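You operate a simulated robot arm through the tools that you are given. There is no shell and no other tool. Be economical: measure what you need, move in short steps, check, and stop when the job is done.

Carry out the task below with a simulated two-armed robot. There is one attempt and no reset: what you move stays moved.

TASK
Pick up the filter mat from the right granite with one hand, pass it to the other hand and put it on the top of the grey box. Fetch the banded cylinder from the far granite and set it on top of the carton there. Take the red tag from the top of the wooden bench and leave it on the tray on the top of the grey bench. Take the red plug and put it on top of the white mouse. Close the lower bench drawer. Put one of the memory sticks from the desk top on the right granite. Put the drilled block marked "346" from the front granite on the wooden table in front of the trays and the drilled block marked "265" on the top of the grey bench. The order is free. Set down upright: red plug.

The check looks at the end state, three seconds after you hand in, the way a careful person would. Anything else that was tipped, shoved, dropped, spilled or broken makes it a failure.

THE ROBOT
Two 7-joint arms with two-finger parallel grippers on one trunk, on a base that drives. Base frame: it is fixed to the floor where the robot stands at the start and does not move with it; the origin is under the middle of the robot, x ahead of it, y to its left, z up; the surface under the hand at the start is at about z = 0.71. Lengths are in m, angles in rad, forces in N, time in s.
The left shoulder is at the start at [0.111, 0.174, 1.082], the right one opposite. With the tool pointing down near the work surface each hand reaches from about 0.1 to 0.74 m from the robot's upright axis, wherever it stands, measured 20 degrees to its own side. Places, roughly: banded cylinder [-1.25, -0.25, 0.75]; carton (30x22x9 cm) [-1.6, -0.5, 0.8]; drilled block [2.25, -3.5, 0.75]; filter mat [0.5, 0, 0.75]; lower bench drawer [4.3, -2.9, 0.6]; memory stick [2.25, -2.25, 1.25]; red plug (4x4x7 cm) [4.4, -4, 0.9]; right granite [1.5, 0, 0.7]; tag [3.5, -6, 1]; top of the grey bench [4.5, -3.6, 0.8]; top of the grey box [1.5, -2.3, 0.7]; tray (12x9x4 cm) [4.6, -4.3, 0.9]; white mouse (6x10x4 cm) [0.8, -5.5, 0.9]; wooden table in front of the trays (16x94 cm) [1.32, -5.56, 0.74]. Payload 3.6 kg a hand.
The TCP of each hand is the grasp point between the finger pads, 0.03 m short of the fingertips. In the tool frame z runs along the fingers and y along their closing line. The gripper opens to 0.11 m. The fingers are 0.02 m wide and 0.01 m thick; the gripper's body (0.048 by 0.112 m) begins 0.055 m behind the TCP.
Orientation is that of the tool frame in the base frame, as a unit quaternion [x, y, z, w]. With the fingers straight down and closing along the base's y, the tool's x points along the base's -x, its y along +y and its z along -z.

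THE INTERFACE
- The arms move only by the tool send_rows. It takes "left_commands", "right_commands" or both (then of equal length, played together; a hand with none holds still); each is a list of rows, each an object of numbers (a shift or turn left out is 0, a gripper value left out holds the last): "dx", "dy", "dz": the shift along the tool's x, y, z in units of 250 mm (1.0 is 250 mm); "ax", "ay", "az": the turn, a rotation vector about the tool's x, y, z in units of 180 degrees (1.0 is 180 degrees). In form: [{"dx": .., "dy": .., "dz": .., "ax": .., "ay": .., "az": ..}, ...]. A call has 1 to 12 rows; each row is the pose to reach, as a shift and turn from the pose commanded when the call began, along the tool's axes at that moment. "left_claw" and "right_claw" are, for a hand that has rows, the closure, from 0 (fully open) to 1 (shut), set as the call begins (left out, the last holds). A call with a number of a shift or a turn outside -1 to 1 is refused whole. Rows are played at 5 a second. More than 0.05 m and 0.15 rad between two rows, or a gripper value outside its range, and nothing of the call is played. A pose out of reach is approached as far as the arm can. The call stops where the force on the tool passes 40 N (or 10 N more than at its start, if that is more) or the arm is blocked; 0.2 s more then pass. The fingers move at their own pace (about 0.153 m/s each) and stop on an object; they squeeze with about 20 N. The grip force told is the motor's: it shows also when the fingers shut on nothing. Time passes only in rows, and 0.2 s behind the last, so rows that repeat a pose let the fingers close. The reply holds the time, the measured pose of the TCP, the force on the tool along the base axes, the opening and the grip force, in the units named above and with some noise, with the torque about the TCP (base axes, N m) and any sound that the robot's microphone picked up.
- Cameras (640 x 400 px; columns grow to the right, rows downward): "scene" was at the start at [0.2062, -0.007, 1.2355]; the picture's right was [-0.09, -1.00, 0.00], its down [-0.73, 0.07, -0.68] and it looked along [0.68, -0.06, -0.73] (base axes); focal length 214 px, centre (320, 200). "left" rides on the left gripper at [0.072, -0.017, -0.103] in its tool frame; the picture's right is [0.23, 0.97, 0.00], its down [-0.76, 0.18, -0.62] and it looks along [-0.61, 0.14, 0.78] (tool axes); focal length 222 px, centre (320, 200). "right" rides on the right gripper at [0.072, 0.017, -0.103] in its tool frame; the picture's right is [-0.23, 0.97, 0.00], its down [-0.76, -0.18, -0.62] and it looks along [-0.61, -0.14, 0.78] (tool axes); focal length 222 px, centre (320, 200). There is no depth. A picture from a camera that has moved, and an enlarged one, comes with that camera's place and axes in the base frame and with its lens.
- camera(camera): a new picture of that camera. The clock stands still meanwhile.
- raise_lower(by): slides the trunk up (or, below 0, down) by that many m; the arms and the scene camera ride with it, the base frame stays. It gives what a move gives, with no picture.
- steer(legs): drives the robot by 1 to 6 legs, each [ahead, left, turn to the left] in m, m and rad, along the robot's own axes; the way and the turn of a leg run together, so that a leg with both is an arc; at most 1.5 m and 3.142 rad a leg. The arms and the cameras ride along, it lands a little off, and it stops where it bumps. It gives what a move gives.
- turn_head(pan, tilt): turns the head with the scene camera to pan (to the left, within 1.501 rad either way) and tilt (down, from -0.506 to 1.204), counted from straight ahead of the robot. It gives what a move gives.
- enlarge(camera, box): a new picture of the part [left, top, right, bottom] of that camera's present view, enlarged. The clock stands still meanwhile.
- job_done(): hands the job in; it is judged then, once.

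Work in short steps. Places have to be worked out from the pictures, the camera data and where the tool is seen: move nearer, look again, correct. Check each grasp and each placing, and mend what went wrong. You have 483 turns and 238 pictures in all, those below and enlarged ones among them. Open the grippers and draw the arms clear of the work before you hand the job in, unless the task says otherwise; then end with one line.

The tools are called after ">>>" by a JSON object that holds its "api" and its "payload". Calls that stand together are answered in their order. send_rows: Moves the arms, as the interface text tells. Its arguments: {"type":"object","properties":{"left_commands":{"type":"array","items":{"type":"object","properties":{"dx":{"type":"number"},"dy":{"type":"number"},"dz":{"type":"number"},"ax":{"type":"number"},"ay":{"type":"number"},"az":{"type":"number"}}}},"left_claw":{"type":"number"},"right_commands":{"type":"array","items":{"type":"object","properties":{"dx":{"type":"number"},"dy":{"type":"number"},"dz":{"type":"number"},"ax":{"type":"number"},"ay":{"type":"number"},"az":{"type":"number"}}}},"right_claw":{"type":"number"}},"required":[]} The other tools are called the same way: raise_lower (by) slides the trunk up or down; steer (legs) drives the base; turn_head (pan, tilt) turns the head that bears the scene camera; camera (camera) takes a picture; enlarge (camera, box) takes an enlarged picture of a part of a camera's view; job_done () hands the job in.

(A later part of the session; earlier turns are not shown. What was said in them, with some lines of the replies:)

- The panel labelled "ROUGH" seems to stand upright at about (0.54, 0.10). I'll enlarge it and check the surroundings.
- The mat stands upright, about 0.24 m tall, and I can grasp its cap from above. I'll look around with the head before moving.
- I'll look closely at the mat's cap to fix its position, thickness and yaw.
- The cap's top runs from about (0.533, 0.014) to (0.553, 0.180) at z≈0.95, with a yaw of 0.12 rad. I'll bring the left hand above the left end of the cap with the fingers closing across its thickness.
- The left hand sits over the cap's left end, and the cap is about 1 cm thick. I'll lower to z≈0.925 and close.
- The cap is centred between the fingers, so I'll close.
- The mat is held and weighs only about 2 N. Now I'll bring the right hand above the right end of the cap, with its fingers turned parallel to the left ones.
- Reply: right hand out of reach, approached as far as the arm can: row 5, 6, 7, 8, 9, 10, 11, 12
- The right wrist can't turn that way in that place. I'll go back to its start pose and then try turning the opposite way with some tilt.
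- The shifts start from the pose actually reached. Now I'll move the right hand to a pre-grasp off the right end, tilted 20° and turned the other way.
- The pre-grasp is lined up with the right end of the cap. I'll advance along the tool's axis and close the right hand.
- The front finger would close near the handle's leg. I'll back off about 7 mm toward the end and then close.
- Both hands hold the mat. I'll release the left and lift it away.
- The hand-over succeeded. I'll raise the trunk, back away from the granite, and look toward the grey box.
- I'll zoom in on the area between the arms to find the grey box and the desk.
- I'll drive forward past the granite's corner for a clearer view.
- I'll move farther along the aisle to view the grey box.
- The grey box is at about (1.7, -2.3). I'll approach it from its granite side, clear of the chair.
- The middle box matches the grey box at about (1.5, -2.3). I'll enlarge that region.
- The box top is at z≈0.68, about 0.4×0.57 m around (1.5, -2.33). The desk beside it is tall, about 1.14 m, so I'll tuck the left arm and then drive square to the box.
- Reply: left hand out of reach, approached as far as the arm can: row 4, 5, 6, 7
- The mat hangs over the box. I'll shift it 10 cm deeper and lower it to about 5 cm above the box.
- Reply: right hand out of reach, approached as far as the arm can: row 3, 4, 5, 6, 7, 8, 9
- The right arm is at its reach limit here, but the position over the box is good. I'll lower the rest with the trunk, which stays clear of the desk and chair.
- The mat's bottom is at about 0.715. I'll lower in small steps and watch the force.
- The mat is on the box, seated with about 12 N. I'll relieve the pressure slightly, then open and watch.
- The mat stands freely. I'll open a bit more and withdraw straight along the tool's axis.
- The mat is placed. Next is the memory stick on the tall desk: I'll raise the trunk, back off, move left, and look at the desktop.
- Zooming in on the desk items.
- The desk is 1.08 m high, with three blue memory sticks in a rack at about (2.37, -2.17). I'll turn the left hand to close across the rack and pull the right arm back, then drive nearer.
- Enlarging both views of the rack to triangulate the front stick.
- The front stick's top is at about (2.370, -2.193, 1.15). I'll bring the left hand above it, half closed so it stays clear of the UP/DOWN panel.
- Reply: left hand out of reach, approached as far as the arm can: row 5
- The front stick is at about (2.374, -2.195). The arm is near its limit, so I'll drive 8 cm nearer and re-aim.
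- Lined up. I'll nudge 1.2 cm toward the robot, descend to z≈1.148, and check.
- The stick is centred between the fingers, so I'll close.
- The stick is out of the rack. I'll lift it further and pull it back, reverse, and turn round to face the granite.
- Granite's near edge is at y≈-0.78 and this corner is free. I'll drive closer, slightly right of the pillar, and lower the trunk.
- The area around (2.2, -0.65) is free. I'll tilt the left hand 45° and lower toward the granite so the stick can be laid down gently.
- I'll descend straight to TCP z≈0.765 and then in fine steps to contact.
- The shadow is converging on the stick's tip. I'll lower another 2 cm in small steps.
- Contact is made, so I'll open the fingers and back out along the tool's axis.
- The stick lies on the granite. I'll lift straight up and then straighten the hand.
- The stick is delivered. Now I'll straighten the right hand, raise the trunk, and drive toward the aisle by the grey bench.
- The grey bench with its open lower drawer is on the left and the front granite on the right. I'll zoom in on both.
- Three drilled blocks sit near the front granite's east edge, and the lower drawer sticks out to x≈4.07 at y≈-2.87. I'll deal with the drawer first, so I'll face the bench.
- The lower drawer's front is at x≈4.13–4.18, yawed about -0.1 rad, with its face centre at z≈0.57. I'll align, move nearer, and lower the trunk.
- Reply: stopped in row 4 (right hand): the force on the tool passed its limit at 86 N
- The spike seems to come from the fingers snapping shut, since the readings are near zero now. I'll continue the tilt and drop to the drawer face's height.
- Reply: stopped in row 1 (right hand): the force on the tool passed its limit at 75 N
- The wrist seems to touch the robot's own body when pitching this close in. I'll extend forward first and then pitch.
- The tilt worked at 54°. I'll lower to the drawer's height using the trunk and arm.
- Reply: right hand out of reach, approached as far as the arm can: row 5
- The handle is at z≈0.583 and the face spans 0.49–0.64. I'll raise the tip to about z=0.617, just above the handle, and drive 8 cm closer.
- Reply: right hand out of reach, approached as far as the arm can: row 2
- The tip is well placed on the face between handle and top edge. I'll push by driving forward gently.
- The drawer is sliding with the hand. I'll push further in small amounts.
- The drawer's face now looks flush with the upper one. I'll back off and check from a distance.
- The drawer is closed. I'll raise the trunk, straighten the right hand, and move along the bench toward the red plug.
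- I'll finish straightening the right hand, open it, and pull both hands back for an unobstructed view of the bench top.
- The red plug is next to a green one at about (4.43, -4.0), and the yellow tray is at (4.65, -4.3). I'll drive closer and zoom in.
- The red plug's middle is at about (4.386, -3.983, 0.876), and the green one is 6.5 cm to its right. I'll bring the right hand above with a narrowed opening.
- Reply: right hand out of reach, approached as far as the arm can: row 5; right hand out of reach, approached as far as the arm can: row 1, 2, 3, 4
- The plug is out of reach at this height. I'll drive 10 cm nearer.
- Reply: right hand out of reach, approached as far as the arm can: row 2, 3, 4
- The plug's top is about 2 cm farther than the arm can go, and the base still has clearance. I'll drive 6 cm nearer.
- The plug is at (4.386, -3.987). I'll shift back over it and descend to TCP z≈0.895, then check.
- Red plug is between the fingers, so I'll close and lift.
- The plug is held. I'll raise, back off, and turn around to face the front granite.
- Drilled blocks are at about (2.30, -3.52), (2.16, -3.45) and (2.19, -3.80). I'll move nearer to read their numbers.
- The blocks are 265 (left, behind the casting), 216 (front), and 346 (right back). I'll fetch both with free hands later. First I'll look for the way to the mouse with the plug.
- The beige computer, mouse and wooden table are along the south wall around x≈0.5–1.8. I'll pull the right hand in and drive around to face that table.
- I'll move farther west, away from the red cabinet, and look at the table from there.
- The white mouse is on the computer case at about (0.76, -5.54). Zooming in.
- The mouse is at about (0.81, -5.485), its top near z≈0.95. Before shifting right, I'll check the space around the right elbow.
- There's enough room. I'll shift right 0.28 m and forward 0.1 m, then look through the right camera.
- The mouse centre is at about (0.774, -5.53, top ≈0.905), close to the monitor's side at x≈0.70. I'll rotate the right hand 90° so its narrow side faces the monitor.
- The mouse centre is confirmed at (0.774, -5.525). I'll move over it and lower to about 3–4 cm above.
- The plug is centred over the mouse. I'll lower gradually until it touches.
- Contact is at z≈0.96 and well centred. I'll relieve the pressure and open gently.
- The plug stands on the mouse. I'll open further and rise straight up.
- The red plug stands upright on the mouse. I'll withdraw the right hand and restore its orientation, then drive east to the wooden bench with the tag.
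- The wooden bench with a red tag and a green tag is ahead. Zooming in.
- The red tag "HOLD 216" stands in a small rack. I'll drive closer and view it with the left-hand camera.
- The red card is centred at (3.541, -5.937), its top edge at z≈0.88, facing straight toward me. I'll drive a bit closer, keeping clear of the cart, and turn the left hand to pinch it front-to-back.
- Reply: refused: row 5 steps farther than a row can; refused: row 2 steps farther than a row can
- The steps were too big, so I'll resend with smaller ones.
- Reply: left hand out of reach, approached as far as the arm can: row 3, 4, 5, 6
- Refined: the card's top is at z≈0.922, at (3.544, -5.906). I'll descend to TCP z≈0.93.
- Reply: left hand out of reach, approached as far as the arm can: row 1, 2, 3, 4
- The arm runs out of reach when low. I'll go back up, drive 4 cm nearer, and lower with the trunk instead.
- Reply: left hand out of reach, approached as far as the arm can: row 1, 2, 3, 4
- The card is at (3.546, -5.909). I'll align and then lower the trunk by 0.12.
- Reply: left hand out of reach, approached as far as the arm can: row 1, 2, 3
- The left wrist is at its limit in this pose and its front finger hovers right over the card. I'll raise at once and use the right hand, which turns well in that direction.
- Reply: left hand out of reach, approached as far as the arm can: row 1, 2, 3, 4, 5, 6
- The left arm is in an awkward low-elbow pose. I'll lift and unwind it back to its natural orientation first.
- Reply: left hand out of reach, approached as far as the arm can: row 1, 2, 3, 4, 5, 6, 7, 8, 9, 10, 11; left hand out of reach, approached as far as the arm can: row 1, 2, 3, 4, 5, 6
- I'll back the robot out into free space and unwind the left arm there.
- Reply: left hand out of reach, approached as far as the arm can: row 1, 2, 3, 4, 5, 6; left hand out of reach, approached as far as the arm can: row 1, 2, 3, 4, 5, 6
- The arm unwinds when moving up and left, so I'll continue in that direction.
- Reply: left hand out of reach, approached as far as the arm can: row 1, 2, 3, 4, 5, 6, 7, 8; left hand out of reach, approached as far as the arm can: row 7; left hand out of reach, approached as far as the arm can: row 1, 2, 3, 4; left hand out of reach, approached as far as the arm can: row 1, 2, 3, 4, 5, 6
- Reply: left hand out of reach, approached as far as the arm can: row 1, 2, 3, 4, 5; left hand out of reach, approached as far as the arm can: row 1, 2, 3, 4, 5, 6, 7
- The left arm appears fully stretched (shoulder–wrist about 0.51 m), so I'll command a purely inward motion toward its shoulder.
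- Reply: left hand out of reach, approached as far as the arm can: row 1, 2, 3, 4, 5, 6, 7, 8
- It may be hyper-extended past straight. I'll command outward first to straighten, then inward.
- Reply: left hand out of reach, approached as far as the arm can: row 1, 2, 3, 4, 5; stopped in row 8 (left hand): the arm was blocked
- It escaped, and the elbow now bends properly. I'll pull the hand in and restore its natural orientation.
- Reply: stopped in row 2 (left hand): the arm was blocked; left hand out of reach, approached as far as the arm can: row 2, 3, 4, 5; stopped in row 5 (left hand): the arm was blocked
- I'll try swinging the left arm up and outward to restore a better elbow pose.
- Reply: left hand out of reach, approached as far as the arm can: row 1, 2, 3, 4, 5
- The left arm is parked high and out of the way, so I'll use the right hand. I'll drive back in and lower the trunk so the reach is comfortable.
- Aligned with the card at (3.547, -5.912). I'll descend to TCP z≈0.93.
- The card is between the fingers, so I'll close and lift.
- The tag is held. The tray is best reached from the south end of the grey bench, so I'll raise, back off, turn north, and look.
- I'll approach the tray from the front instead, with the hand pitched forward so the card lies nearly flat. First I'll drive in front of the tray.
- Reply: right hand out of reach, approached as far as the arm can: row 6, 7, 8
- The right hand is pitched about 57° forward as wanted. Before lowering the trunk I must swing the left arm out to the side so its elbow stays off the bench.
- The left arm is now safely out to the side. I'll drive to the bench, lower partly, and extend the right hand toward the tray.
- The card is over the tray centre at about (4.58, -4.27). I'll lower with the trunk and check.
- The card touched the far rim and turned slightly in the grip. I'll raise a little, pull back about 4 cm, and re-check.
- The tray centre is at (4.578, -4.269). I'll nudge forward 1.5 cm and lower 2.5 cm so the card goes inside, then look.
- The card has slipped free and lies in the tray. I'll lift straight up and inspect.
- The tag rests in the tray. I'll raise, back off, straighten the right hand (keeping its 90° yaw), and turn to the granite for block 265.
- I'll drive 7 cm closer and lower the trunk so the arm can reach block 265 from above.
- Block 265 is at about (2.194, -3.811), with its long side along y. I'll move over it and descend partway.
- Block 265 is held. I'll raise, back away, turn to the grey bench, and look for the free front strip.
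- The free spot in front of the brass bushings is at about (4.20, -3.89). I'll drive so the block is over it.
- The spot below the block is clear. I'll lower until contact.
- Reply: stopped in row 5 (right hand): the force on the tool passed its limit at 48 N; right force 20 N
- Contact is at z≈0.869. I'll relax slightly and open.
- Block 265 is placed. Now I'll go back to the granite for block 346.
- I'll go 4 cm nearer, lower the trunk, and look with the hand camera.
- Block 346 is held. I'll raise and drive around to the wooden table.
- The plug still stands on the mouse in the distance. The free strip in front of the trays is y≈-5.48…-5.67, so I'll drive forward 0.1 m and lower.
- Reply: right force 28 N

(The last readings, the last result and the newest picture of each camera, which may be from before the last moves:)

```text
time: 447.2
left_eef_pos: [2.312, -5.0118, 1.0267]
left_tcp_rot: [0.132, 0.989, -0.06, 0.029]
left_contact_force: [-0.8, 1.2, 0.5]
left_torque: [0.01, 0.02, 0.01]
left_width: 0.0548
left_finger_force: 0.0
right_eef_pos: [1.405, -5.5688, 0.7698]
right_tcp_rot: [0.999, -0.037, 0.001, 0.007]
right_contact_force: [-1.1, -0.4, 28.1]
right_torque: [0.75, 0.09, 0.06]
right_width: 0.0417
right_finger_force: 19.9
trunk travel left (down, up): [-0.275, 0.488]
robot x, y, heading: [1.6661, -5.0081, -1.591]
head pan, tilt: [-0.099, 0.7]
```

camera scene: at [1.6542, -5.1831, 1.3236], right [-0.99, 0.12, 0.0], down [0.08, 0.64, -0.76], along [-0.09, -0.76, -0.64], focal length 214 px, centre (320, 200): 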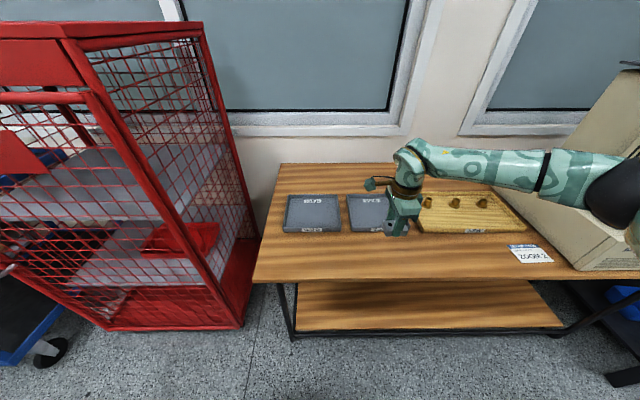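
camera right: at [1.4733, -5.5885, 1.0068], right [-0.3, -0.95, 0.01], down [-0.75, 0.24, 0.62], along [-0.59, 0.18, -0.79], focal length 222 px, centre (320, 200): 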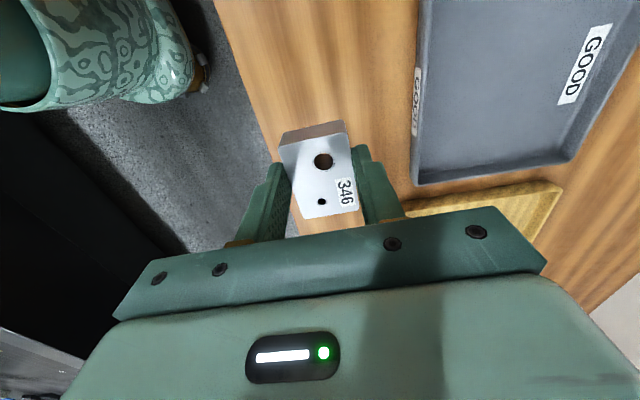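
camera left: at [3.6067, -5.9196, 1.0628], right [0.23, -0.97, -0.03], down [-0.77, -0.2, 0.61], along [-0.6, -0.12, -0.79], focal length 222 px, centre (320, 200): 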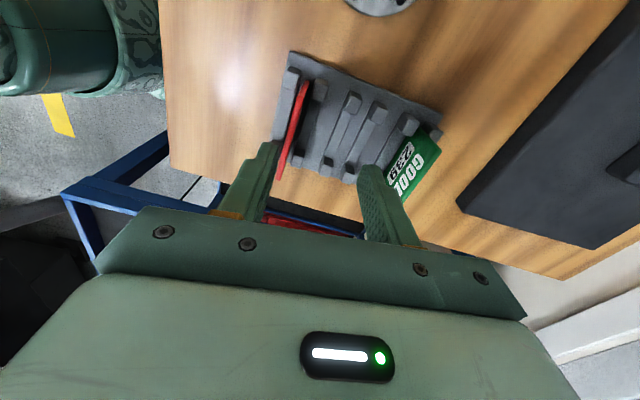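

>>> {"api": "send_rows", "payload": {"right_commands": [{"dz": -0.01}, {"dz": -0.01}]}}

>>> {"api": "send_rows", "payload": {"right_commands": [{"dz": 0}, {"dz": 0}, {"dz": 0}], "right_claw": 0.45}}

>>> {"api": "send_rows", "payload": {"right_commands": [{"dz": -0.1}, {"dz": -0.25}, {"dz": -0.42}, {"dz": -0.6}, {"dz": -0.75}]}}

>>> {"api": "camera", "payload": {"camera": "right"}}

```text
time: 447.8
left_eef_pos: [2.3123, -5.0143, 1.0278]
left_tcp_rot: [0.132, 0.989, -0.06, 0.029]
left_contact_force: [0.3, 0.6, -0.5]
left_torque: [-0.01, 0.01, -0.03]
left_width: 0.0551
left_finger_force: 0.0
right_eef_pos: [1.4041, -5.5689, 0.7702]
right_tcp_rot: [0.999, -0.036, 0.002, 0.005]
right_contact_force: [0.7, -9.8, 16.5]
right_torque: [0.21, -0.09, -0.04]
right_width: 0.0417
right_finger_force: 20.0
trunk travel left (down, up): [-0.275, 0.488]
robot x, y, heading: [1.6671, -5.009, -1.594]
head pan, tilt: [-0.099, 0.7]
```

```text
time: 448.6
left_eef_pos: [2.3106, -5.0146, 1.0265]
left_tcp_rot: [0.132, 0.989, -0.059, 0.029]
left_contact_force: [0.9, 0.0, -0.3]
left_torque: [0.03, -0.01, 0.0]
left_width: 0.0551
left_finger_force: 0.1
right_eef_pos: [1.4045, -5.5692, 0.7709]
right_tcp_rot: [0.999, -0.037, 0.001, 0.005]
right_contact_force: [0.9, -17.3, 18.3]
right_torque: [0.1, 0.04, 0.06]
right_width: 0.0521
right_finger_force: 0.0
trunk travel left (down, up): [-0.275, 0.488]
robot x, y, heading: [1.6688, -5.0085, -1.588]
head pan, tilt: [-0.099, 0.7]
```

```text
time: 449.8
left_eef_pos: [2.3108, -5.0143, 1.0266]
left_tcp_rot: [0.132, 0.989, -0.059, 0.028]
left_contact_force: [1.4, -0.4, -1.1]
left_torque: [-0.03, -0.03, -0.01]
left_width: 0.0547
left_finger_force: 0.0
right_eef_pos: [1.4022, -5.5646, 0.9531]
right_tcp_rot: [0.999, -0.036, 0.001, 0.003]
right_contact_force: [-0.6, 0.5, 1.4]
right_torque: [-0.02, -0.02, -0.04]
right_width: 0.0605
right_finger_force: 0.1
trunk travel left (down, up): [-0.275, 0.488]
robot x, y, heading: [1.6677, -5.0087, -1.592]
head pan, tilt: [-0.099, 0.7]
```

```text
55 pictures are left
camera right: at [1.4716, -5.5871, 1.0586], right [-0.3, -0.95, 0.01], down [-0.75, 0.24, 0.62], along [-0.59, 0.18, -0.78], focal length 222 px, centre (320, 200)
```

right: 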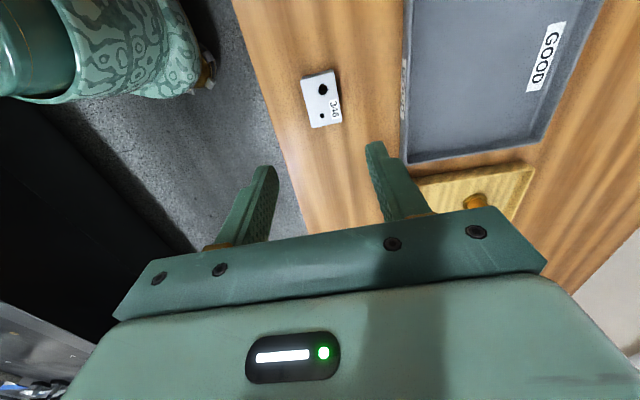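

Block 346 is in place. The last job is the banded cylinder at the far granite near the start. I'll raise the arms and drive back along the known aisles.

>>> {"api": "raise_lower", "payload": {"by": 0.3}}

>>> {"api": "steer", "payload": {"legs": [[0, 1.4, 0.0], [-1.5, 0, 0.0], [-1.2, 0, 0]]}}

```text
time: 452.8
left_eef_pos: [2.311, -5.0146, 1.3271]
left_tcp_rot: [0.132, 0.989, -0.059, 0.029]
left_contact_force: [-1.2, 0.6, 0.1]
left_torque: [0.01, 0.0, -0.02]
left_width: 0.055
left_finger_force: 0.0
right_eef_pos: [1.4036, -5.5663, 1.2569]
right_tcp_rot: [0.999, -0.037, 0.001, 0.004]
right_contact_force: [-0.6, 0.0, -0.3]
right_torque: [0.0, 0.02, 0.01]
right_width: 0.0605
right_finger_force: 0.0
trunk travel left (down, up): [-0.575, 0.188]
robot x, y, heading: [1.6691, -5.0057, -1.594]
head pan, tilt: [-0.099, 0.7]
```

```text
time: 472.1
left_eef_pos: [3.7683, -2.423, 1.3274]
left_tcp_rot: [0.138, 0.988, -0.059, 0.029]
left_contact_force: [0.0, 0.0, -0.2]
left_torque: [0.03, 0.0, -0.02]
left_width: 0.0546
left_finger_force: 0.1
right_eef_pos: [2.8539, -2.9648, 1.2564]
right_tcp_rot: [0.999, -0.041, 0.0, 0.003]
right_contact_force: [0.1, -1.3, -0.3]
right_torque: [-0.01, -0.05, 0.01]
right_width: 0.0605
right_finger_force: 0.1
trunk travel left (down, up): [-0.575, 0.188]
robot x, y, heading: [3.1197, -2.4095, -1.604]
head pan, tilt: [-0.099, 0.7]
```

>>> {"api": "steer", "payload": {"legs": [[-1.15, 0, 0.03], [0, -1.5, 0], [0, -1.3, 0]]}}

>>> {"api": "turn_head", "payload": {"pan": -1.4, "tilt": 0.45}}

>>> {"api": "camera", "payload": {"camera": "scene"}}

```text
time: 490.8
left_eef_pos: [1.0802, -1.2288, 1.3268]
left_tcp_rot: [0.151, 0.986, -0.06, 0.029]
left_contact_force: [-0.5, 0.7, -0.3]
left_torque: [0.0, -0.01, -0.03]
left_width: 0.055
left_finger_force: 0.1
right_eef_pos: [0.153, -1.7491, 1.2567]
right_tcp_rot: [0.999, -0.054, 0.001, 0.003]
right_contact_force: [-0.1, 0.7, -0.3]
right_torque: [-0.02, 0.03, 0.01]
right_width: 0.0607
right_finger_force: 0.2
trunk travel left (down, up): [-0.575, 0.188]
robot x, y, heading: [0.437, -1.2034, -1.626]
head pan, tilt: [-0.099, 0.7]
```

```text
time: 492.2
left_eef_pos: [1.0819, -1.2292, 1.3271]
left_tcp_rot: [0.151, 0.986, -0.059, 0.028]
left_contact_force: [0.0, -0.7, -1.4]
left_torque: [0.02, 0.02, -0.01]
left_width: 0.055
left_finger_force: 0.0
right_eef_pos: [0.1528, -1.7473, 1.2566]
right_tcp_rot: [0.999, -0.054, 0.001, 0.004]
right_contact_force: [0.7, -0.3, -0.1]
right_torque: [-0.01, -0.01, 0.02]
right_width: 0.0605
right_finger_force: 0.1
trunk travel left (down, up): [-0.575, 0.188]
robot x, y, heading: [0.4423, -1.1994, -1.631]
head pan, tilt: [-1.4, 0.45]
```

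```text
54 pictures are left
camera scene: at [0.3451, -1.2267, 1.6487], right [-0.12, 0.99, 0.0], down [0.43, 0.05, -0.9], along [-0.89, -0.1, -0.44], focal length 214 px, centre (320, 200)
```

scene: 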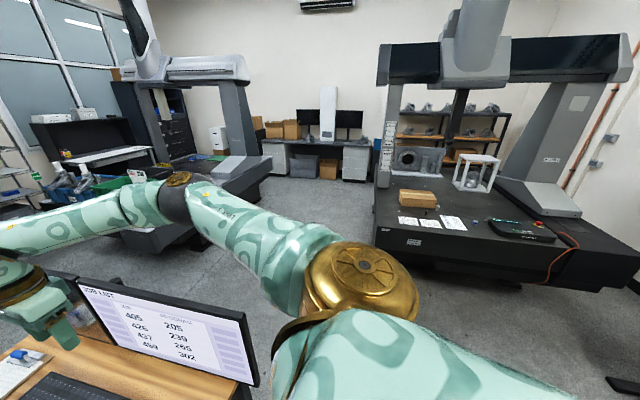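

The far granite with the carton is ahead to the right. Zooming in.

>>> {"api": "enlarge", "payload": {"camera": "scene", "box": [370, 130, 590, 270]}}

```text
2.86 times, centred on (480, 200) of scene
camera zoom: at [0.3451, -1.2267, 1.6487], right [-0.12, 0.99, 0.0], down [0.43, 0.05, -0.9], along [-0.89, -0.1, -0.44], focal length 613 px, centre (-137, 200)
```

zoom: 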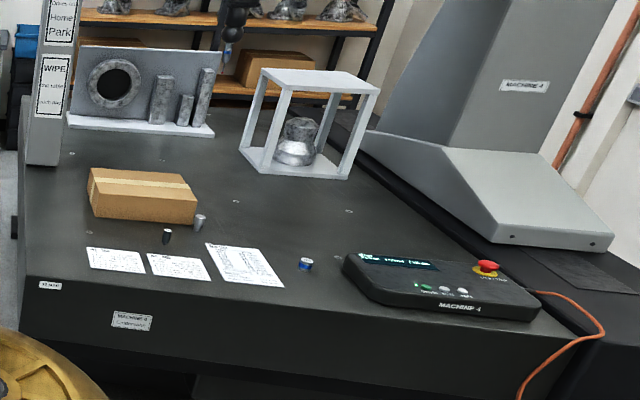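

The blue-banded cylinder is at about (-1.26, -0.16) and the carton at (-1.57, -0.53). I'll raise clear of the nearby monitor, turn west, and approach.

>>> {"api": "raise_lower", "payload": {"by": 0.15}}

>>> {"api": "steer", "payload": {"legs": [[0, 0, -1.51], [0.9, 0, 0], [0, 0.85, 0]]}}

```text
time: 494.0
left_eef_pos: [1.0814, -1.2287, 1.4769]
left_tcp_rot: [0.151, 0.986, -0.058, 0.028]
left_contact_force: [0.2, -1.2, 0.1]
left_torque: [-0.01, 0.01, 0.04]
left_width: 0.0552
left_finger_force: 0.1
right_eef_pos: [0.1539, -1.7491, 1.4061]
right_tcp_rot: [0.999, -0.054, 0.001, 0.004]
right_contact_force: [0.9, 0.1, -0.4]
right_torque: [0.01, 0.02, 0.01]
right_width: 0.0605
right_finger_force: 0.0
trunk travel left (down, up): [-0.725, 0.038]
robot x, y, heading: [0.4354, -1.2028, -1.626]
head pan, tilt: [-1.4, 0.45]
```

```text
time: 506.6
left_eef_pos: [-0.416, -2.7293, 1.4771]
left_tcp_rot: [0.776, 0.627, -0.063, -0.019]
left_contact_force: [-0.5, 0.6, 0.0]
left_torque: [0.03, 0.0, -0.02]
left_width: 0.0549
left_finger_force: 0.1
right_eef_pos: [-1.0172, -1.8536, 1.4043]
right_tcp_rot: [-0.7, 0.714, 0.001, -0.003]
right_contact_force: [-0.3, 0.3, -1.0]
right_torque: [0.01, -0.03, 0.01]
right_width: 0.0604
right_finger_force: 0.1
trunk travel left (down, up): [-0.725, 0.038]
robot x, y, heading: [-0.4423, -2.0873, -3.108]
head pan, tilt: [-1.4, 0.45]
```

I moved to the wrong side, but nothing was hit. I'll move right toward y≈-0.38.

>>> {"api": "steer", "payload": {"legs": [[0, -0.9, 0], [0, -0.82, 0]]}}

>>> {"api": "turn_head", "payload": {"pan": 0, "tilt": 0.65}}

>>> {"api": "camera", "payload": {"camera": "scene"}}

```text
time: 515.4
left_eef_pos: [-0.4742, -0.9776, 1.4758]
left_tcp_rot: [0.782, 0.62, -0.063, -0.02]
left_contact_force: [0.0, -0.2, -1.6]
left_torque: [0.0, 0.02, 0.02]
left_width: 0.055
left_finger_force: 0.2
right_eef_pos: [-1.059, -0.0893, 1.4073]
right_tcp_rot: [-0.693, 0.721, 0.002, -0.003]
right_contact_force: [0.7, 0.6, -0.6]
right_torque: [-0.02, 0.0, -0.02]
right_width: 0.0605
right_finger_force: 0.1
trunk travel left (down, up): [-0.725, 0.038]
robot x, y, heading: [-0.4933, -0.3315, -3.124]
head pan, tilt: [-1.4, 0.45]
```

```text
time: 517.0
left_eef_pos: [-0.4745, -0.9751, 1.4759]
left_tcp_rot: [0.781, 0.62, -0.063, -0.019]
left_contact_force: [0.8, 1.0, 0.2]
left_torque: [0.01, 0.04, 0.01]
left_width: 0.0552
left_finger_force: 0.1
right_eef_pos: [-1.0583, -0.0895, 1.4065]
right_tcp_rot: [-0.693, 0.721, 0.002, -0.003]
right_contact_force: [0.1, 0.2, -0.1]
right_torque: [-0.04, -0.01, -0.04]
right_width: 0.0606
right_finger_force: 0.1
trunk travel left (down, up): [-0.725, 0.038]
robot x, y, heading: [-0.4881, -0.3357, -3.124]
head pan, tilt: [0.0, 0.649]
```

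```text
52 pictures are left
camera scene: at [-0.5897, -0.3337, 1.7809], right [-0.01, 1.0, 0.0], down [0.6, 0.01, -0.8], along [-0.8, -0.01, -0.6], focal length 214 px, centre (320, 200)
```

scene: 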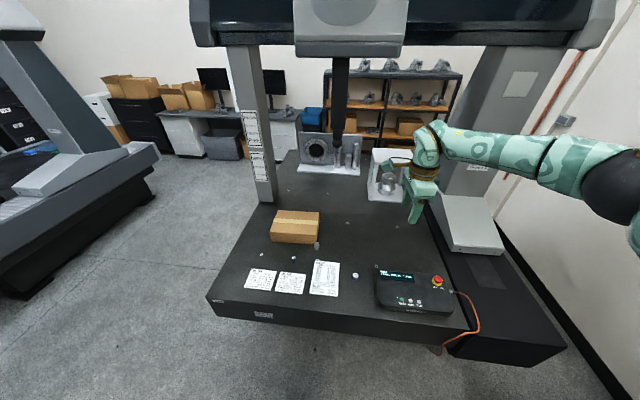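

>>> {"api": "enlarge", "payload": {"camera": "scene", "box": [240, 190, 380, 310]}}

```text
3.33 times, centred on (310, 250) of scene
camera zoom: at [-0.5897, -0.3337, 1.7809], right [-0.01, 1.0, 0.0], down [0.6, 0.01, -0.8], along [-0.8, -0.01, -0.6], focal length 715 px, centre (353, 33)
```

zoom: 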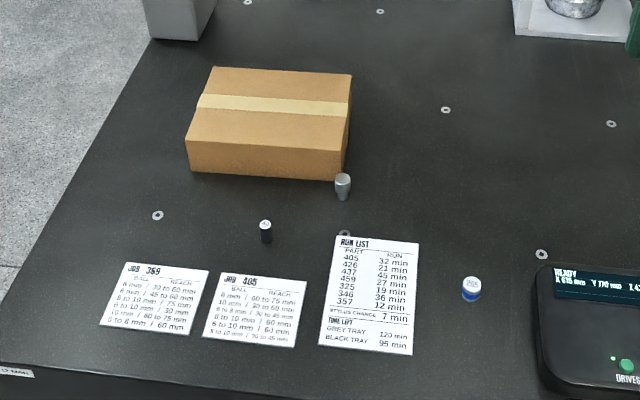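

>>> {"api": "enlarge", "payload": {"camera": "scene", "box": [285, 235, 365, 285]}}

```text
8.00 times, centred on (325, 260) of scene
camera zoom: at [-0.5897, -0.3337, 1.7809], right [-0.01, 1.0, 0.0], down [0.6, 0.01, -0.8], along [-0.8, -0.01, -0.6], focal length 1716 px, centre (280, -280)
```

zoom: 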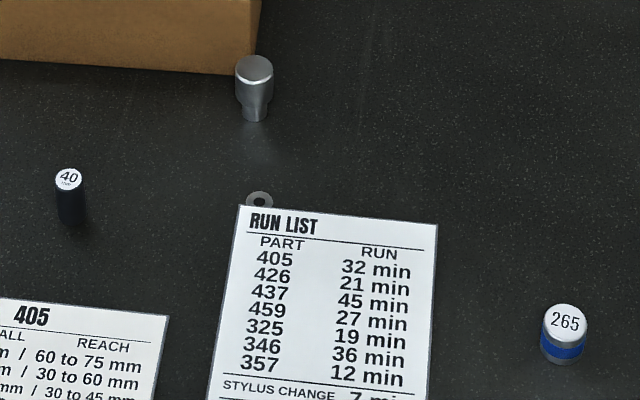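

The banded cylinder is the blue-banded "265" one at about (-1.286, -0.143), 3.3 cm across and 3.5 cm tall. I'll drive closer and lower the trunk.

>>> {"api": "steer", "payload": {"legs": [[0.3, 0, 0]]}}

>>> {"api": "raise_lower", "payload": {"by": -0.38}}

>>> {"api": "camera", "payload": {"camera": "right"}}

>>> {"api": "camera", "payload": {"camera": "scene"}}

```text
time: 519.0
left_eef_pos: [-0.7604, -0.9805, 1.4775]
left_tcp_rot: [0.78, 0.622, -0.063, -0.019]
left_contact_force: [0.1, 0.2, 0.5]
left_torque: [-0.02, -0.01, 0.01]
left_width: 0.055
left_finger_force: 0.2
right_eef_pos: [-1.3503, -0.096, 1.408]
right_tcp_rot: [-0.695, 0.719, 0.002, -0.004]
right_contact_force: [-0.4, 0.4, 0.4]
right_torque: [-0.02, 0.01, 0.0]
right_width: 0.0604
right_finger_force: 0.0
trunk travel left (down, up): [-0.725, 0.038]
robot x, y, heading: [-0.7835, -0.335, -3.125]
head pan, tilt: [0.0, 0.649]
```

```text
time: 522.6
left_eef_pos: [-0.762, -0.9811, 1.0967]
left_tcp_rot: [0.78, 0.622, -0.063, -0.02]
left_contact_force: [-0.2, 0.3, 0.5]
left_torque: [-0.02, 0.01, 0.02]
left_width: 0.0548
left_finger_force: 0.1
right_eef_pos: [-1.3496, -0.0965, 1.027]
right_tcp_rot: [-0.695, 0.719, 0.003, -0.004]
right_contact_force: [0.0, 0.8, 0.7]
right_torque: [0.03, -0.04, 0.0]
right_width: 0.0605
right_finger_force: 0.0
trunk travel left (down, up): [-0.345, 0.418]
robot x, y, heading: [-0.7842, -0.3389, -3.117]
head pan, tilt: [0.0, 0.649]
```

```text
49 pictures are left
camera right: at [-1.3699, -0.1684, 1.1317], right [-0.97, 0.26, 0.01], down [0.21, 0.76, 0.62], along [0.15, 0.6, -0.78], focal length 222 px, centre (320, 200)
```

right: 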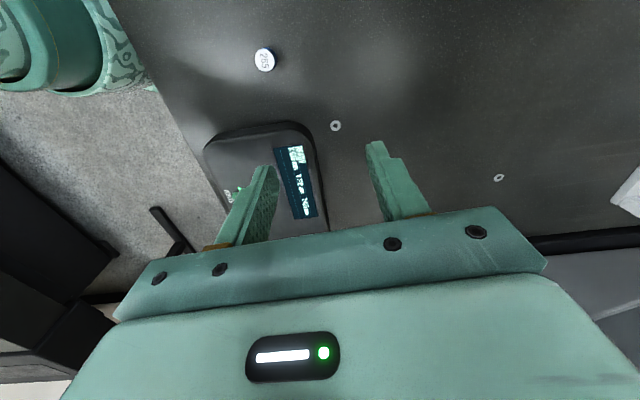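

```text
48 pictures are left
camera scene: at [-0.9321, -0.3405, 1.3992], right [-0.02, 1.0, 0.0], down [0.6, 0.01, -0.8], along [-0.8, -0.02, -0.6], focal length 214 px, centre (320, 200)
```

scene: 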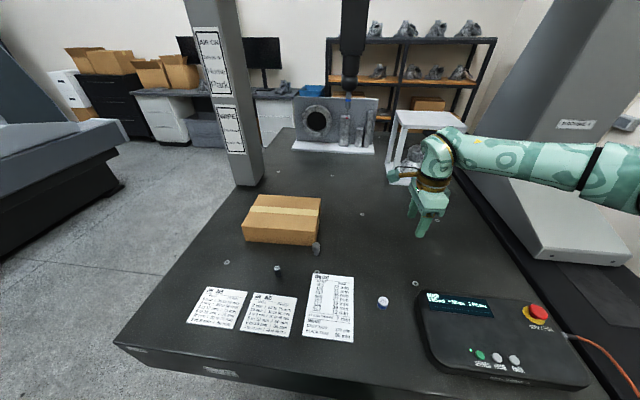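

The cylinder is at (-1.284, -0.152). I'll move over it and descend in two stages.

>>> {"api": "send_rows", "payload": {"right_commands": [{"dx": 0.07, "dy": -0.09}, {"dx": 0.14, "dy": -0.18}, {"dx": 0.212, "dy": -0.269}, {"dx": 0.212, "dy": -0.269, "dz": 0.17}, {"dx": 0.212, "dy": -0.269, "dz": 0.34}, {"dx": 0.212, "dy": -0.269, "dz": 0.51}, {"dx": 0.212, "dy": -0.269, "dz": 0.68}, {"dx": 0.212, "dy": -0.269, "dz": 0.8}]}}

>>> {"api": "camera", "payload": {"camera": "right"}}

```text
time: 524.5
left_eef_pos: [-0.7621, -0.9819, 1.0972]
left_tcp_rot: [0.78, 0.622, -0.063, -0.02]
left_contact_force: [-0.9, 0.0, -0.6]
left_torque: [-0.01, 0.01, 0.0]
left_width: 0.0549
left_finger_force: 0.0
right_eef_pos: [-1.2917, -0.1534, 0.8256]
right_tcp_rot: [-0.695, 0.719, 0.002, -0.004]
right_contact_force: [0.8, 0.1, -0.9]
right_torque: [-0.01, 0.02, 0.02]
right_width: 0.0606
right_finger_force: 0.1
trunk travel left (down, up): [-0.345, 0.418]
robot x, y, heading: [-0.783, -0.3395, -3.12]
head pan, tilt: [0.0, 0.649]
```

```text
47 pictures are left
camera right: at [-1.3106, -0.2253, 0.9305], right [-0.97, 0.26, 0.01], down [0.21, 0.76, 0.62], along [0.16, 0.6, -0.78], focal length 222 px, centre (320, 200)
```

right: 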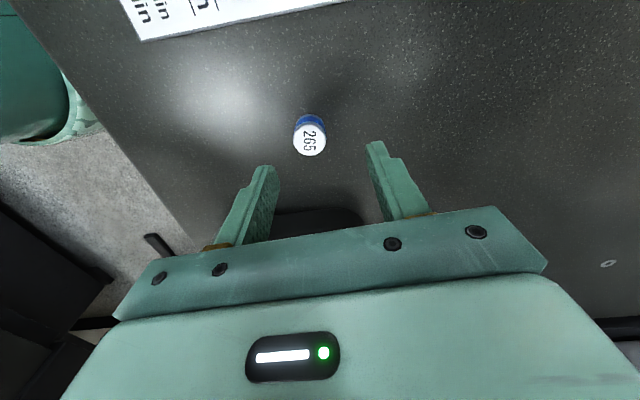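

>>> {"api": "send_rows", "payload": {"right_commands": [{"dy": -0.036, "dz": 0.1}, {"dy": -0.036, "dz": 0.22}, {"dy": -0.036, "dz": 0.33}]}}

>>> {"api": "send_rows", "payload": {"right_commands": [{"dz": 0}, {"dz": 0}, {"dz": 0}], "right_claw": 1}}

>>> {"api": "send_rows", "payload": {"right_commands": [{"dz": -0.08}, {"dz": -0.2}, {"dz": -0.35}, {"dz": -0.5}, {"dz": -0.65}]}}

>>> {"api": "camera", "payload": {"camera": "right"}}

```text
time: 525.2
left_eef_pos: [-0.7625, -0.9816, 1.0974]
left_tcp_rot: [0.781, 0.621, -0.063, -0.02]
left_contact_force: [-0.2, -0.2, 0.5]
left_torque: [-0.04, 0.02, -0.02]
left_width: 0.055
left_finger_force: 0.0
right_eef_pos: [-1.2818, -0.1538, 0.7463]
right_tcp_rot: [-0.696, 0.718, 0.002, -0.003]
right_contact_force: [0.0, -0.4, -0.3]
right_torque: [0.0, 0.0, -0.03]
right_width: 0.0603
right_finger_force: 0.1
trunk travel left (down, up): [-0.345, 0.418]
robot x, y, heading: [-0.7838, -0.3373, -3.12]
head pan, tilt: [0.0, 0.649]
```

```text
time: 526.0
left_eef_pos: [-0.7632, -0.981, 1.0968]
left_tcp_rot: [0.78, 0.622, -0.063, -0.02]
left_contact_force: [-0.3, 0.0, 0.5]
left_torque: [0.0, 0.02, 0.04]
left_width: 0.0547
left_finger_force: 0.1
right_eef_pos: [-1.2806, -0.1538, 0.7452]
right_tcp_rot: [-0.696, 0.718, 0.001, -0.003]
right_contact_force: [-0.3, -0.4, -0.8]
right_torque: [-0.03, 0.01, 0.01]
right_width: 0.0289
right_finger_force: 20.3
trunk travel left (down, up): [-0.345, 0.418]
robot x, y, heading: [-0.7784, -0.3357, -3.121]
head pan, tilt: [0.0, 0.649]
```

```text
time: 527.2
left_eef_pos: [-0.7624, -0.9821, 1.0958]
left_tcp_rot: [0.781, 0.621, -0.063, -0.02]
left_contact_force: [0.1, 0.1, 0.3]
left_torque: [0.02, 0.01, 0.03]
left_width: 0.0552
left_finger_force: 0.2
right_eef_pos: [-1.2789, -0.1541, 0.9063]
right_tcp_rot: [-0.695, 0.719, 0.001, -0.003]
right_contact_force: [0.3, -0.1, -1.3]
right_torque: [0.0, -0.02, -0.03]
right_width: 0.0289
right_finger_force: 20.3
trunk travel left (down, up): [-0.345, 0.418]
robot x, y, heading: [-0.7807, -0.3405, -3.118]
head pan, tilt: [0.0, 0.649]
```

```text
46 pictures are left
camera right: at [-1.2975, -0.2248, 1.0114], right [-0.97, 0.26, 0.01], down [0.21, 0.76, 0.62], along [0.16, 0.6, -0.78], focal length 222 px, centre (320, 200)
```

right: 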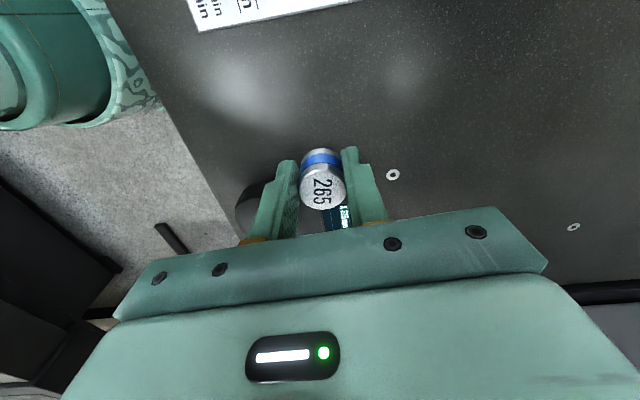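

The cylinder is held. I'll raise and drive around to the granite's south side, where the carton is within reach.

>>> {"api": "raise_lower", "payload": {"by": 0.25}}

>>> {"api": "steer", "payload": {"legs": [[-0.3, 0, 0], [0, 0.86, 0], [0.6, 0, 0], [0, 0, -1.06]]}}

>>> {"api": "turn_head", "payload": {"pan": 0.1, "tilt": 0.65}}

>>> {"api": "camera", "payload": {"camera": "scene"}}

```text
time: 529.8
left_eef_pos: [-0.7629, -0.9815, 1.3459]
left_tcp_rot: [0.781, 0.621, -0.063, -0.019]
left_contact_force: [0.2, 1.4, 0.1]
left_torque: [-0.02, 0.05, -0.01]
left_width: 0.0547
left_finger_force: 0.0
right_eef_pos: [-1.277, -0.1528, 1.1556]
right_tcp_rot: [-0.695, 0.719, 0.002, -0.003]
right_contact_force: [0.1, -1.0, -1.5]
right_torque: [0.0, 0.0, -0.02]
right_width: 0.0291
right_finger_force: 20.1
trunk travel left (down, up): [-0.595, 0.168]
robot x, y, heading: [-0.7842, -0.3411, -3.119]
head pan, tilt: [0.0, 0.649]
```

```text
time: 542.0
left_eef_pos: [-1.6351, -1.5575, 1.3474]
left_tcp_rot: [0.988, 0.141, -0.043, -0.05]
left_contact_force: [0.7, 0.7, -0.7]
left_torque: [0.0, 0.0, 0.03]
left_width: 0.055
left_finger_force: 0.1
right_eef_pos: [-1.1617, -0.7048, 1.1559]
right_tcp_rot: [-0.236, 0.972, 0.002, -0.003]
right_contact_force: [-0.6, 0.0, -1.9]
right_torque: [0.0, 0.02, -0.04]
right_width: 0.0293
right_finger_force: 20.4
trunk travel left (down, up): [-0.595, 0.168]
robot x, y, heading: [-1.0773, -1.2239, 2.099]
head pan, tilt: [0.0, 0.649]
```

```text
time: 542.6
left_eef_pos: [-1.6347, -1.5577, 1.3477]
left_tcp_rot: [0.988, 0.141, -0.045, -0.05]
left_contact_force: [0.1, -0.5, 0.2]
left_torque: [-0.01, -0.01, 0.02]
left_width: 0.055
left_finger_force: 0.0
right_eef_pos: [-1.1607, -0.7044, 1.1558]
right_tcp_rot: [-0.236, 0.972, 0.003, -0.003]
right_contact_force: [-0.7, 0.3, -1.6]
right_torque: [-0.03, -0.02, 0.0]
right_width: 0.0293
right_finger_force: 20.0
trunk travel left (down, up): [-0.595, 0.168]
robot x, y, heading: [-1.0849, -1.2208, 2.097]
head pan, tilt: [0.099, 0.649]
```

```text
45 pictures are left
camera scene: at [-1.141, -1.1433, 1.6509], right [0.81, 0.59, 0.0], down [0.36, -0.49, -0.8], along [-0.47, 0.64, -0.6], focal length 214 px, centre (320, 200)
```

scene: 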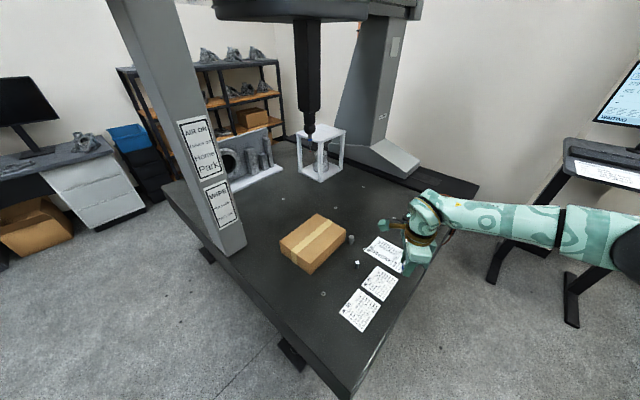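

The carton centre is at about (-1.64, -0.53). I'll shift west along the south edge and turn a bit more toward it.

>>> {"api": "steer", "payload": {"legs": [[0.175, 0.31, 0], [0, 0, 0.2]]}}

>>> {"api": "raise_lower", "payload": {"by": -0.2}}

>>> {"api": "camera", "payload": {"camera": "scene"}}

>>> {"api": "camera", "payload": {"camera": "right"}}

```text
time: 545.7
left_eef_pos: [-1.9157, -1.6767, 1.3467]
left_tcp_rot: [0.968, 0.244, -0.049, -0.044]
left_contact_force: [0.0, -0.3, -1.0]
left_torque: [-0.04, -0.04, 0.01]
left_width: 0.055
left_finger_force: 0.1
right_eef_pos: [-1.6296, -0.7444, 1.1567]
right_tcp_rot: [-0.337, 0.942, 0.004, -0.002]
right_contact_force: [0.7, 0.3, -1.9]
right_torque: [-0.02, 0.01, -0.02]
right_width: 0.0292
right_finger_force: 19.9
trunk travel left (down, up): [-0.595, 0.168]
robot x, y, heading: [-1.4416, -1.2373, 2.312]
head pan, tilt: [0.099, 0.649]
```

```text
time: 547.9
left_eef_pos: [-1.9138, -1.6775, 1.1476]
left_tcp_rot: [0.968, 0.244, -0.05, -0.044]
left_contact_force: [0.0, -0.4, -0.6]
left_torque: [0.0, 0.01, -0.02]
left_width: 0.0548
left_finger_force: 0.1
right_eef_pos: [-1.6301, -0.744, 0.9573]
right_tcp_rot: [-0.336, 0.942, 0.003, -0.003]
right_contact_force: [1.5, 0.1, -1.3]
right_torque: [0.01, 0.01, -0.02]
right_width: 0.029
right_finger_force: 19.4
trunk travel left (down, up): [-0.395, 0.368]
robot x, y, heading: [-1.4424, -1.2398, 2.31]
head pan, tilt: [0.099, 0.649]
```

```text
44 pictures are left
camera scene: at [-1.5389, -1.1457, 1.4499], right [0.67, 0.74, 0.0], down [0.45, -0.4, -0.8], along [-0.59, 0.53, -0.6], focal length 214 px, centre (320, 200)
```

scene: 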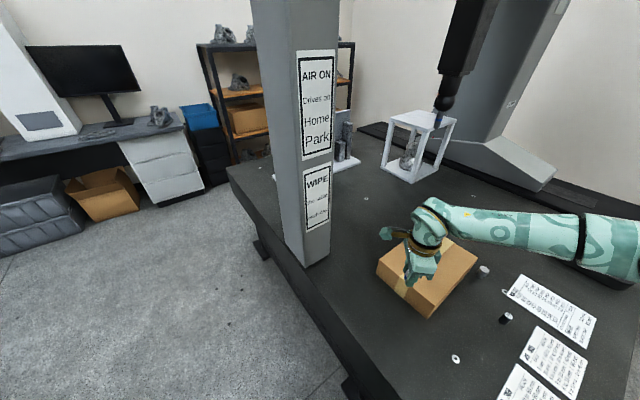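

```text
43 pictures are left
camera right: at [-1.6959, -0.7773, 1.0611], right [-0.44, 0.9, 0.01], down [0.71, 0.34, 0.62], along [0.55, 0.28, -0.78], focal length 222 px, centre (320, 200)
```

right: 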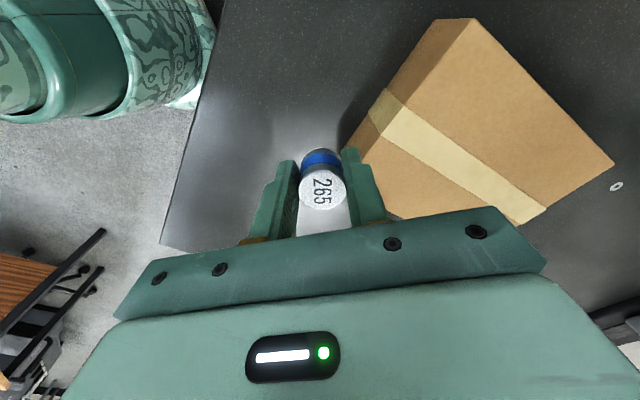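

I'll drive 6 cm nearer and move the cylinder over the carton at about (-1.60, -0.585).

>>> {"api": "steer", "payload": {"legs": [[0.06, 0, 0]]}}

>>> {"api": "send_rows", "payload": {"right_commands": [{"dx": -0.16, "dy": 0.06}, {"dx": -0.33, "dy": 0.12}, {"dx": -0.5, "dy": 0.179}]}}

>>> {"api": "camera", "payload": {"camera": "right"}}

>>> {"api": "camera", "payload": {"camera": "scene"}}

```text
time: 548.9
left_eef_pos: [-1.9566, -1.6317, 1.1469]
left_tcp_rot: [0.968, 0.244, -0.048, -0.043]
left_contact_force: [0.3, -0.7, -0.7]
left_torque: [-0.04, -0.05, 0.02]
left_width: 0.0551
left_finger_force: 0.0
right_eef_pos: [-1.6714, -0.6979, 0.9546]
right_tcp_rot: [-0.336, 0.942, 0.003, -0.002]
right_contact_force: [-0.2, 0.4, -2.2]
right_torque: [-0.05, -0.03, 0.03]
right_width: 0.0289
right_finger_force: 19.8
trunk travel left (down, up): [-0.395, 0.368]
robot x, y, heading: [-1.4817, -1.1945, 2.308]
head pan, tilt: [0.099, 0.649]
```

```text
time: 549.6
left_eef_pos: [-1.9543, -1.6329, 1.1481]
left_tcp_rot: [0.968, 0.243, -0.05, -0.044]
left_contact_force: [0.3, -0.3, 0.2]
left_torque: [0.0, 0.01, -0.01]
left_width: 0.0552
left_finger_force: 0.1
right_eef_pos: [-1.6016, -0.5858, 0.9537]
right_tcp_rot: [-0.336, 0.942, 0.002, -0.003]
right_contact_force: [0.6, -1.3, -2.1]
right_torque: [0.01, -0.02, 0.02]
right_width: 0.0291
right_finger_force: 20.2
trunk travel left (down, up): [-0.395, 0.368]
robot x, y, heading: [-1.4829, -1.1949, 2.308]
head pan, tilt: [0.099, 0.649]
```

```text
42 pictures are left
camera right: at [-1.6676, -0.619, 1.0594], right [-0.44, 0.9, 0.01], down [0.71, 0.34, 0.62], along [0.55, 0.28, -0.79], focal length 222 px, centre (320, 200)
```

right: 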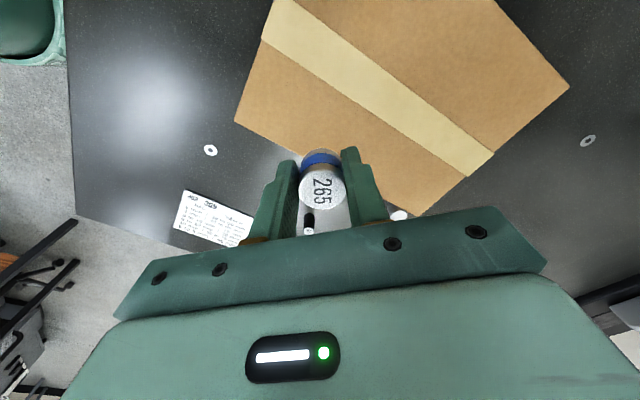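

```text
41 pictures are left
camera scene: at [-1.5785, -1.1011, 1.4498], right [0.67, 0.74, 0.0], down [0.45, -0.4, -0.8], along [-0.59, 0.53, -0.6], focal length 214 px, centre (320, 200)
```

scene: 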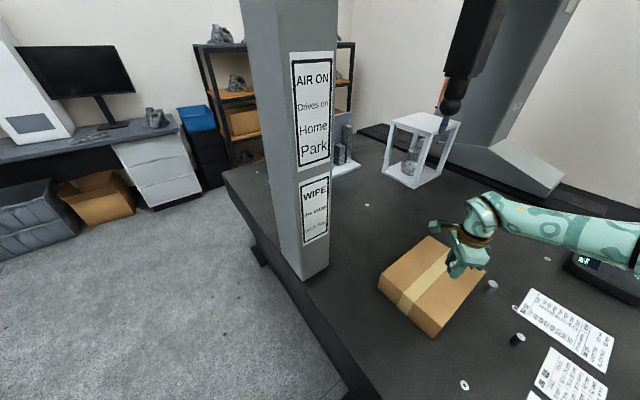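

The cylinder is over the carton, about 6 cm in from the edges. I'll lower to contact.

>>> {"api": "send_rows", "payload": {"right_commands": [{"dz": 0.15}, {"dz": 0.3}, {"dz": 0.4}, {"dz": 0.43}, {"dz": 0.45}, {"dz": 0.465}, {"dz": 0.48}, {"dz": 0.495}, {"dz": 0.51}]}}

```text
time: 551.6
left_eef_pos: [-1.9542, -1.6345, 1.1457]
left_tcp_rot: [0.968, 0.244, -0.049, -0.045]
left_contact_force: [0.6, -0.3, 0.0]
left_torque: [-0.07, -0.01, 0.01]
left_width: 0.0548
left_finger_force: 0.0
right_eef_pos: [-1.6033, -0.5852, 0.83]
right_tcp_rot: [-0.336, 0.942, 0.004, -0.002]
right_contact_force: [4.9, -5.6, 30.1]
right_torque: [-0.4, -0.68, 0.19]
right_width: 0.0295
right_finger_force: 20.0
trunk travel left (down, up): [-0.395, 0.368]
robot x, y, heading: [-1.4867, -1.1904, 2.308]
head pan, tilt: [0.099, 0.649]
```

>>> {"api": "send_rows", "payload": {"right_commands": [{"dz": -0.008}, {"dz": -0.016}]}}

>>> {"api": "send_rows", "payload": {"right_commands": [{"dz": 0}, {"dz": 0}, {"dz": 0}], "right_claw": 0.5}}

>>> {"api": "camera", "payload": {"camera": "right"}}

```text
time: 552.2
left_eef_pos: [-1.9548, -1.6328, 1.1468]
left_tcp_rot: [0.968, 0.243, -0.049, -0.043]
left_contact_force: [0.3, 0.3, 0.7]
left_torque: [0.01, 0.02, 0.01]
left_width: 0.055
left_finger_force: 0.0
right_eef_pos: [-1.6003, -0.5849, 0.8308]
right_tcp_rot: [-0.336, 0.942, 0.001, -0.002]
right_contact_force: [-0.1, 0.2, -1.5]
right_torque: [-0.01, -0.01, 0.0]
right_width: 0.0293
right_finger_force: 20.0
trunk travel left (down, up): [-0.395, 0.368]
robot x, y, heading: [-1.4822, -1.1941, 2.307]
head pan, tilt: [0.099, 0.649]
```

```text
time: 553.0
left_eef_pos: [-1.9547, -1.6345, 1.1472]
left_tcp_rot: [0.968, 0.244, -0.048, -0.044]
left_contact_force: [0.3, -0.5, 0.0]
left_torque: [0.01, -0.02, 0.0]
left_width: 0.0548
left_finger_force: 0.0
right_eef_pos: [-1.6022, -0.5846, 0.8325]
right_tcp_rot: [-0.337, 0.942, 0.003, -0.002]
right_contact_force: [-0.2, 0.4, -0.3]
right_torque: [0.0, 0.02, -0.01]
right_width: 0.0551
right_finger_force: 0.0
trunk travel left (down, up): [-0.395, 0.368]
robot x, y, heading: [-1.4842, -1.1912, 2.31]
head pan, tilt: [0.099, 0.649]
```

```text
40 pictures are left
camera right: at [-1.6684, -0.6179, 0.9367], right [-0.44, 0.9, 0.01], down [0.71, 0.34, 0.62], along [0.55, 0.28, -0.78], focal length 222 px, centre (320, 200)
```

right: 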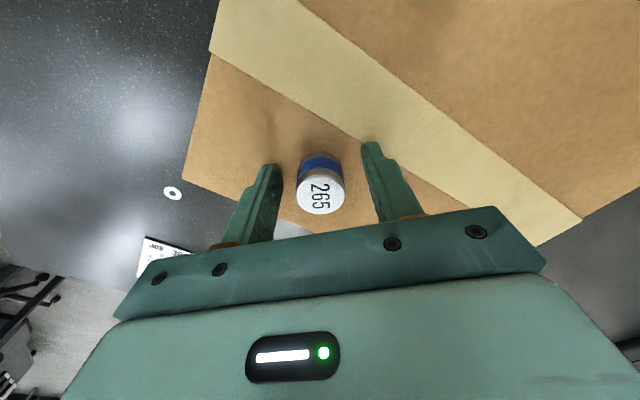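

The cylinder stands on the carton. I'll rise straight up and check.

>>> {"api": "send_rows", "payload": {"right_commands": [{"dz": -0.1}, {"dz": -0.25}, {"dz": -0.42}, {"dz": -0.6}, {"dz": -0.75}]}}

>>> {"api": "raise_lower", "payload": {"by": 0.2}}

>>> {"api": "steer", "payload": {"legs": [[-0.3, 0, 0]]}}

>>> {"api": "enlarge", "payload": {"camera": "scene", "box": [310, 150, 490, 280]}}

```text
time: 554.2
left_eef_pos: [-1.9534, -1.6334, 1.1463]
left_tcp_rot: [0.967, 0.244, -0.049, -0.044]
left_contact_force: [-0.1, 0.5, -0.8]
left_torque: [-0.04, 0.02, 0.02]
left_width: 0.0549
left_finger_force: 0.1
right_eef_pos: [-1.6019, -0.5917, 1.0165]
right_tcp_rot: [-0.336, 0.942, 0.003, -0.002]
right_contact_force: [-1.0, 0.0, 0.4]
right_torque: [0.01, 0.0, 0.02]
right_width: 0.055
right_finger_force: 0.1
trunk travel left (down, up): [-0.395, 0.368]
robot x, y, heading: [-1.4866, -1.1933, 2.311]
head pan, tilt: [0.099, 0.649]
```

```text
time: 556.4
left_eef_pos: [-1.9543, -1.6327, 1.3473]
left_tcp_rot: [0.968, 0.244, -0.049, -0.044]
left_contact_force: [0.5, -0.1, 0.3]
left_torque: [-0.02, 0.01, -0.02]
left_width: 0.0552
left_finger_force: 0.0
right_eef_pos: [-1.6003, -0.5862, 1.2208]
right_tcp_rot: [-0.336, 0.942, 0.003, -0.003]
right_contact_force: [0.4, 0.7, -0.1]
right_torque: [-0.02, -0.03, -0.03]
right_width: 0.0549
right_finger_force: 0.0
trunk travel left (down, up): [-0.595, 0.168]
robot x, y, heading: [-1.4827, -1.1911, 2.311]
head pan, tilt: [0.099, 0.649]
```

```text
time: 558.5
left_eef_pos: [-1.7553, -1.8537, 1.3479]
left_tcp_rot: [0.969, 0.239, -0.049, -0.044]
left_contact_force: [-0.1, 0.6, 0.2]
left_torque: [-0.01, 0.0, 0.02]
left_width: 0.0551
left_finger_force: 0.0
right_eef_pos: [-1.3932, -0.8083, 1.2198]
right_tcp_rot: [-0.334, 0.943, 0.003, -0.003]
right_contact_force: [-0.4, 0.0, -1.1]
right_torque: [0.01, 0.04, -0.02]
right_width: 0.0547
right_finger_force: 0.0
trunk travel left (down, up): [-0.595, 0.168]
robot x, y, heading: [-1.2766, -1.42, 2.301]
head pan, tilt: [0.099, 0.649]
```

```text
3.08 times, centred on (400, 215) of scene
camera zoom: at [-1.3546, -1.3484, 1.6508], right [0.67, 0.74, 0.0], down [0.45, -0.41, -0.8], along [-0.59, 0.54, -0.61], focal length 660 px, centre (74, 154)
```

zoom: 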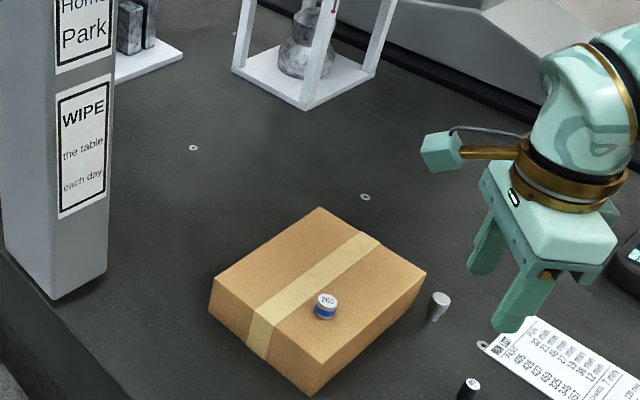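

Everything is placed. I'll open both grippers fully while clear of the work, then hand in.

>>> {"api": "send_rows", "payload": {"right_commands": [{"dz": -0.05}, {"dz": -0.05}, {"dz": -0.05}], "left_commands": [{"dz": 0}, {"dz": 0}, {"dz": 0}], "right_claw": 0, "left_claw": 0}}

>>> {"api": "job_done", "payload": {}}

```text
time: 559.3
left_eef_pos: [-1.754, -1.8538, 1.3465]
left_tcp_rot: [0.968, 0.24, -0.05, -0.044]
left_contact_force: [0.4, 0.2, 0.7]
left_torque: [-0.01, 0.0, 0.02]
left_width: 0.11
left_finger_force: 0.0
right_eef_pos: [-1.3929, -0.8099, 1.2329]
right_tcp_rot: [-0.333, 0.943, 0.004, -0.002]
right_contact_force: [-0.5, 0.1, -0.6]
right_torque: [-0.01, 0.0, -0.01]
right_width: 0.1101
right_finger_force: 0.0
trunk travel left (down, up): [-0.595, 0.168]
robot x, y, heading: [-1.2816, -1.4169, 2.304]
head pan, tilt: [0.099, 0.649]
```

```text
The job is handed in.
```

All eight tasks are done and handed in; one flaw to note is that the red tag sits in the tray with one edge resting on the rim rather than lying flat.
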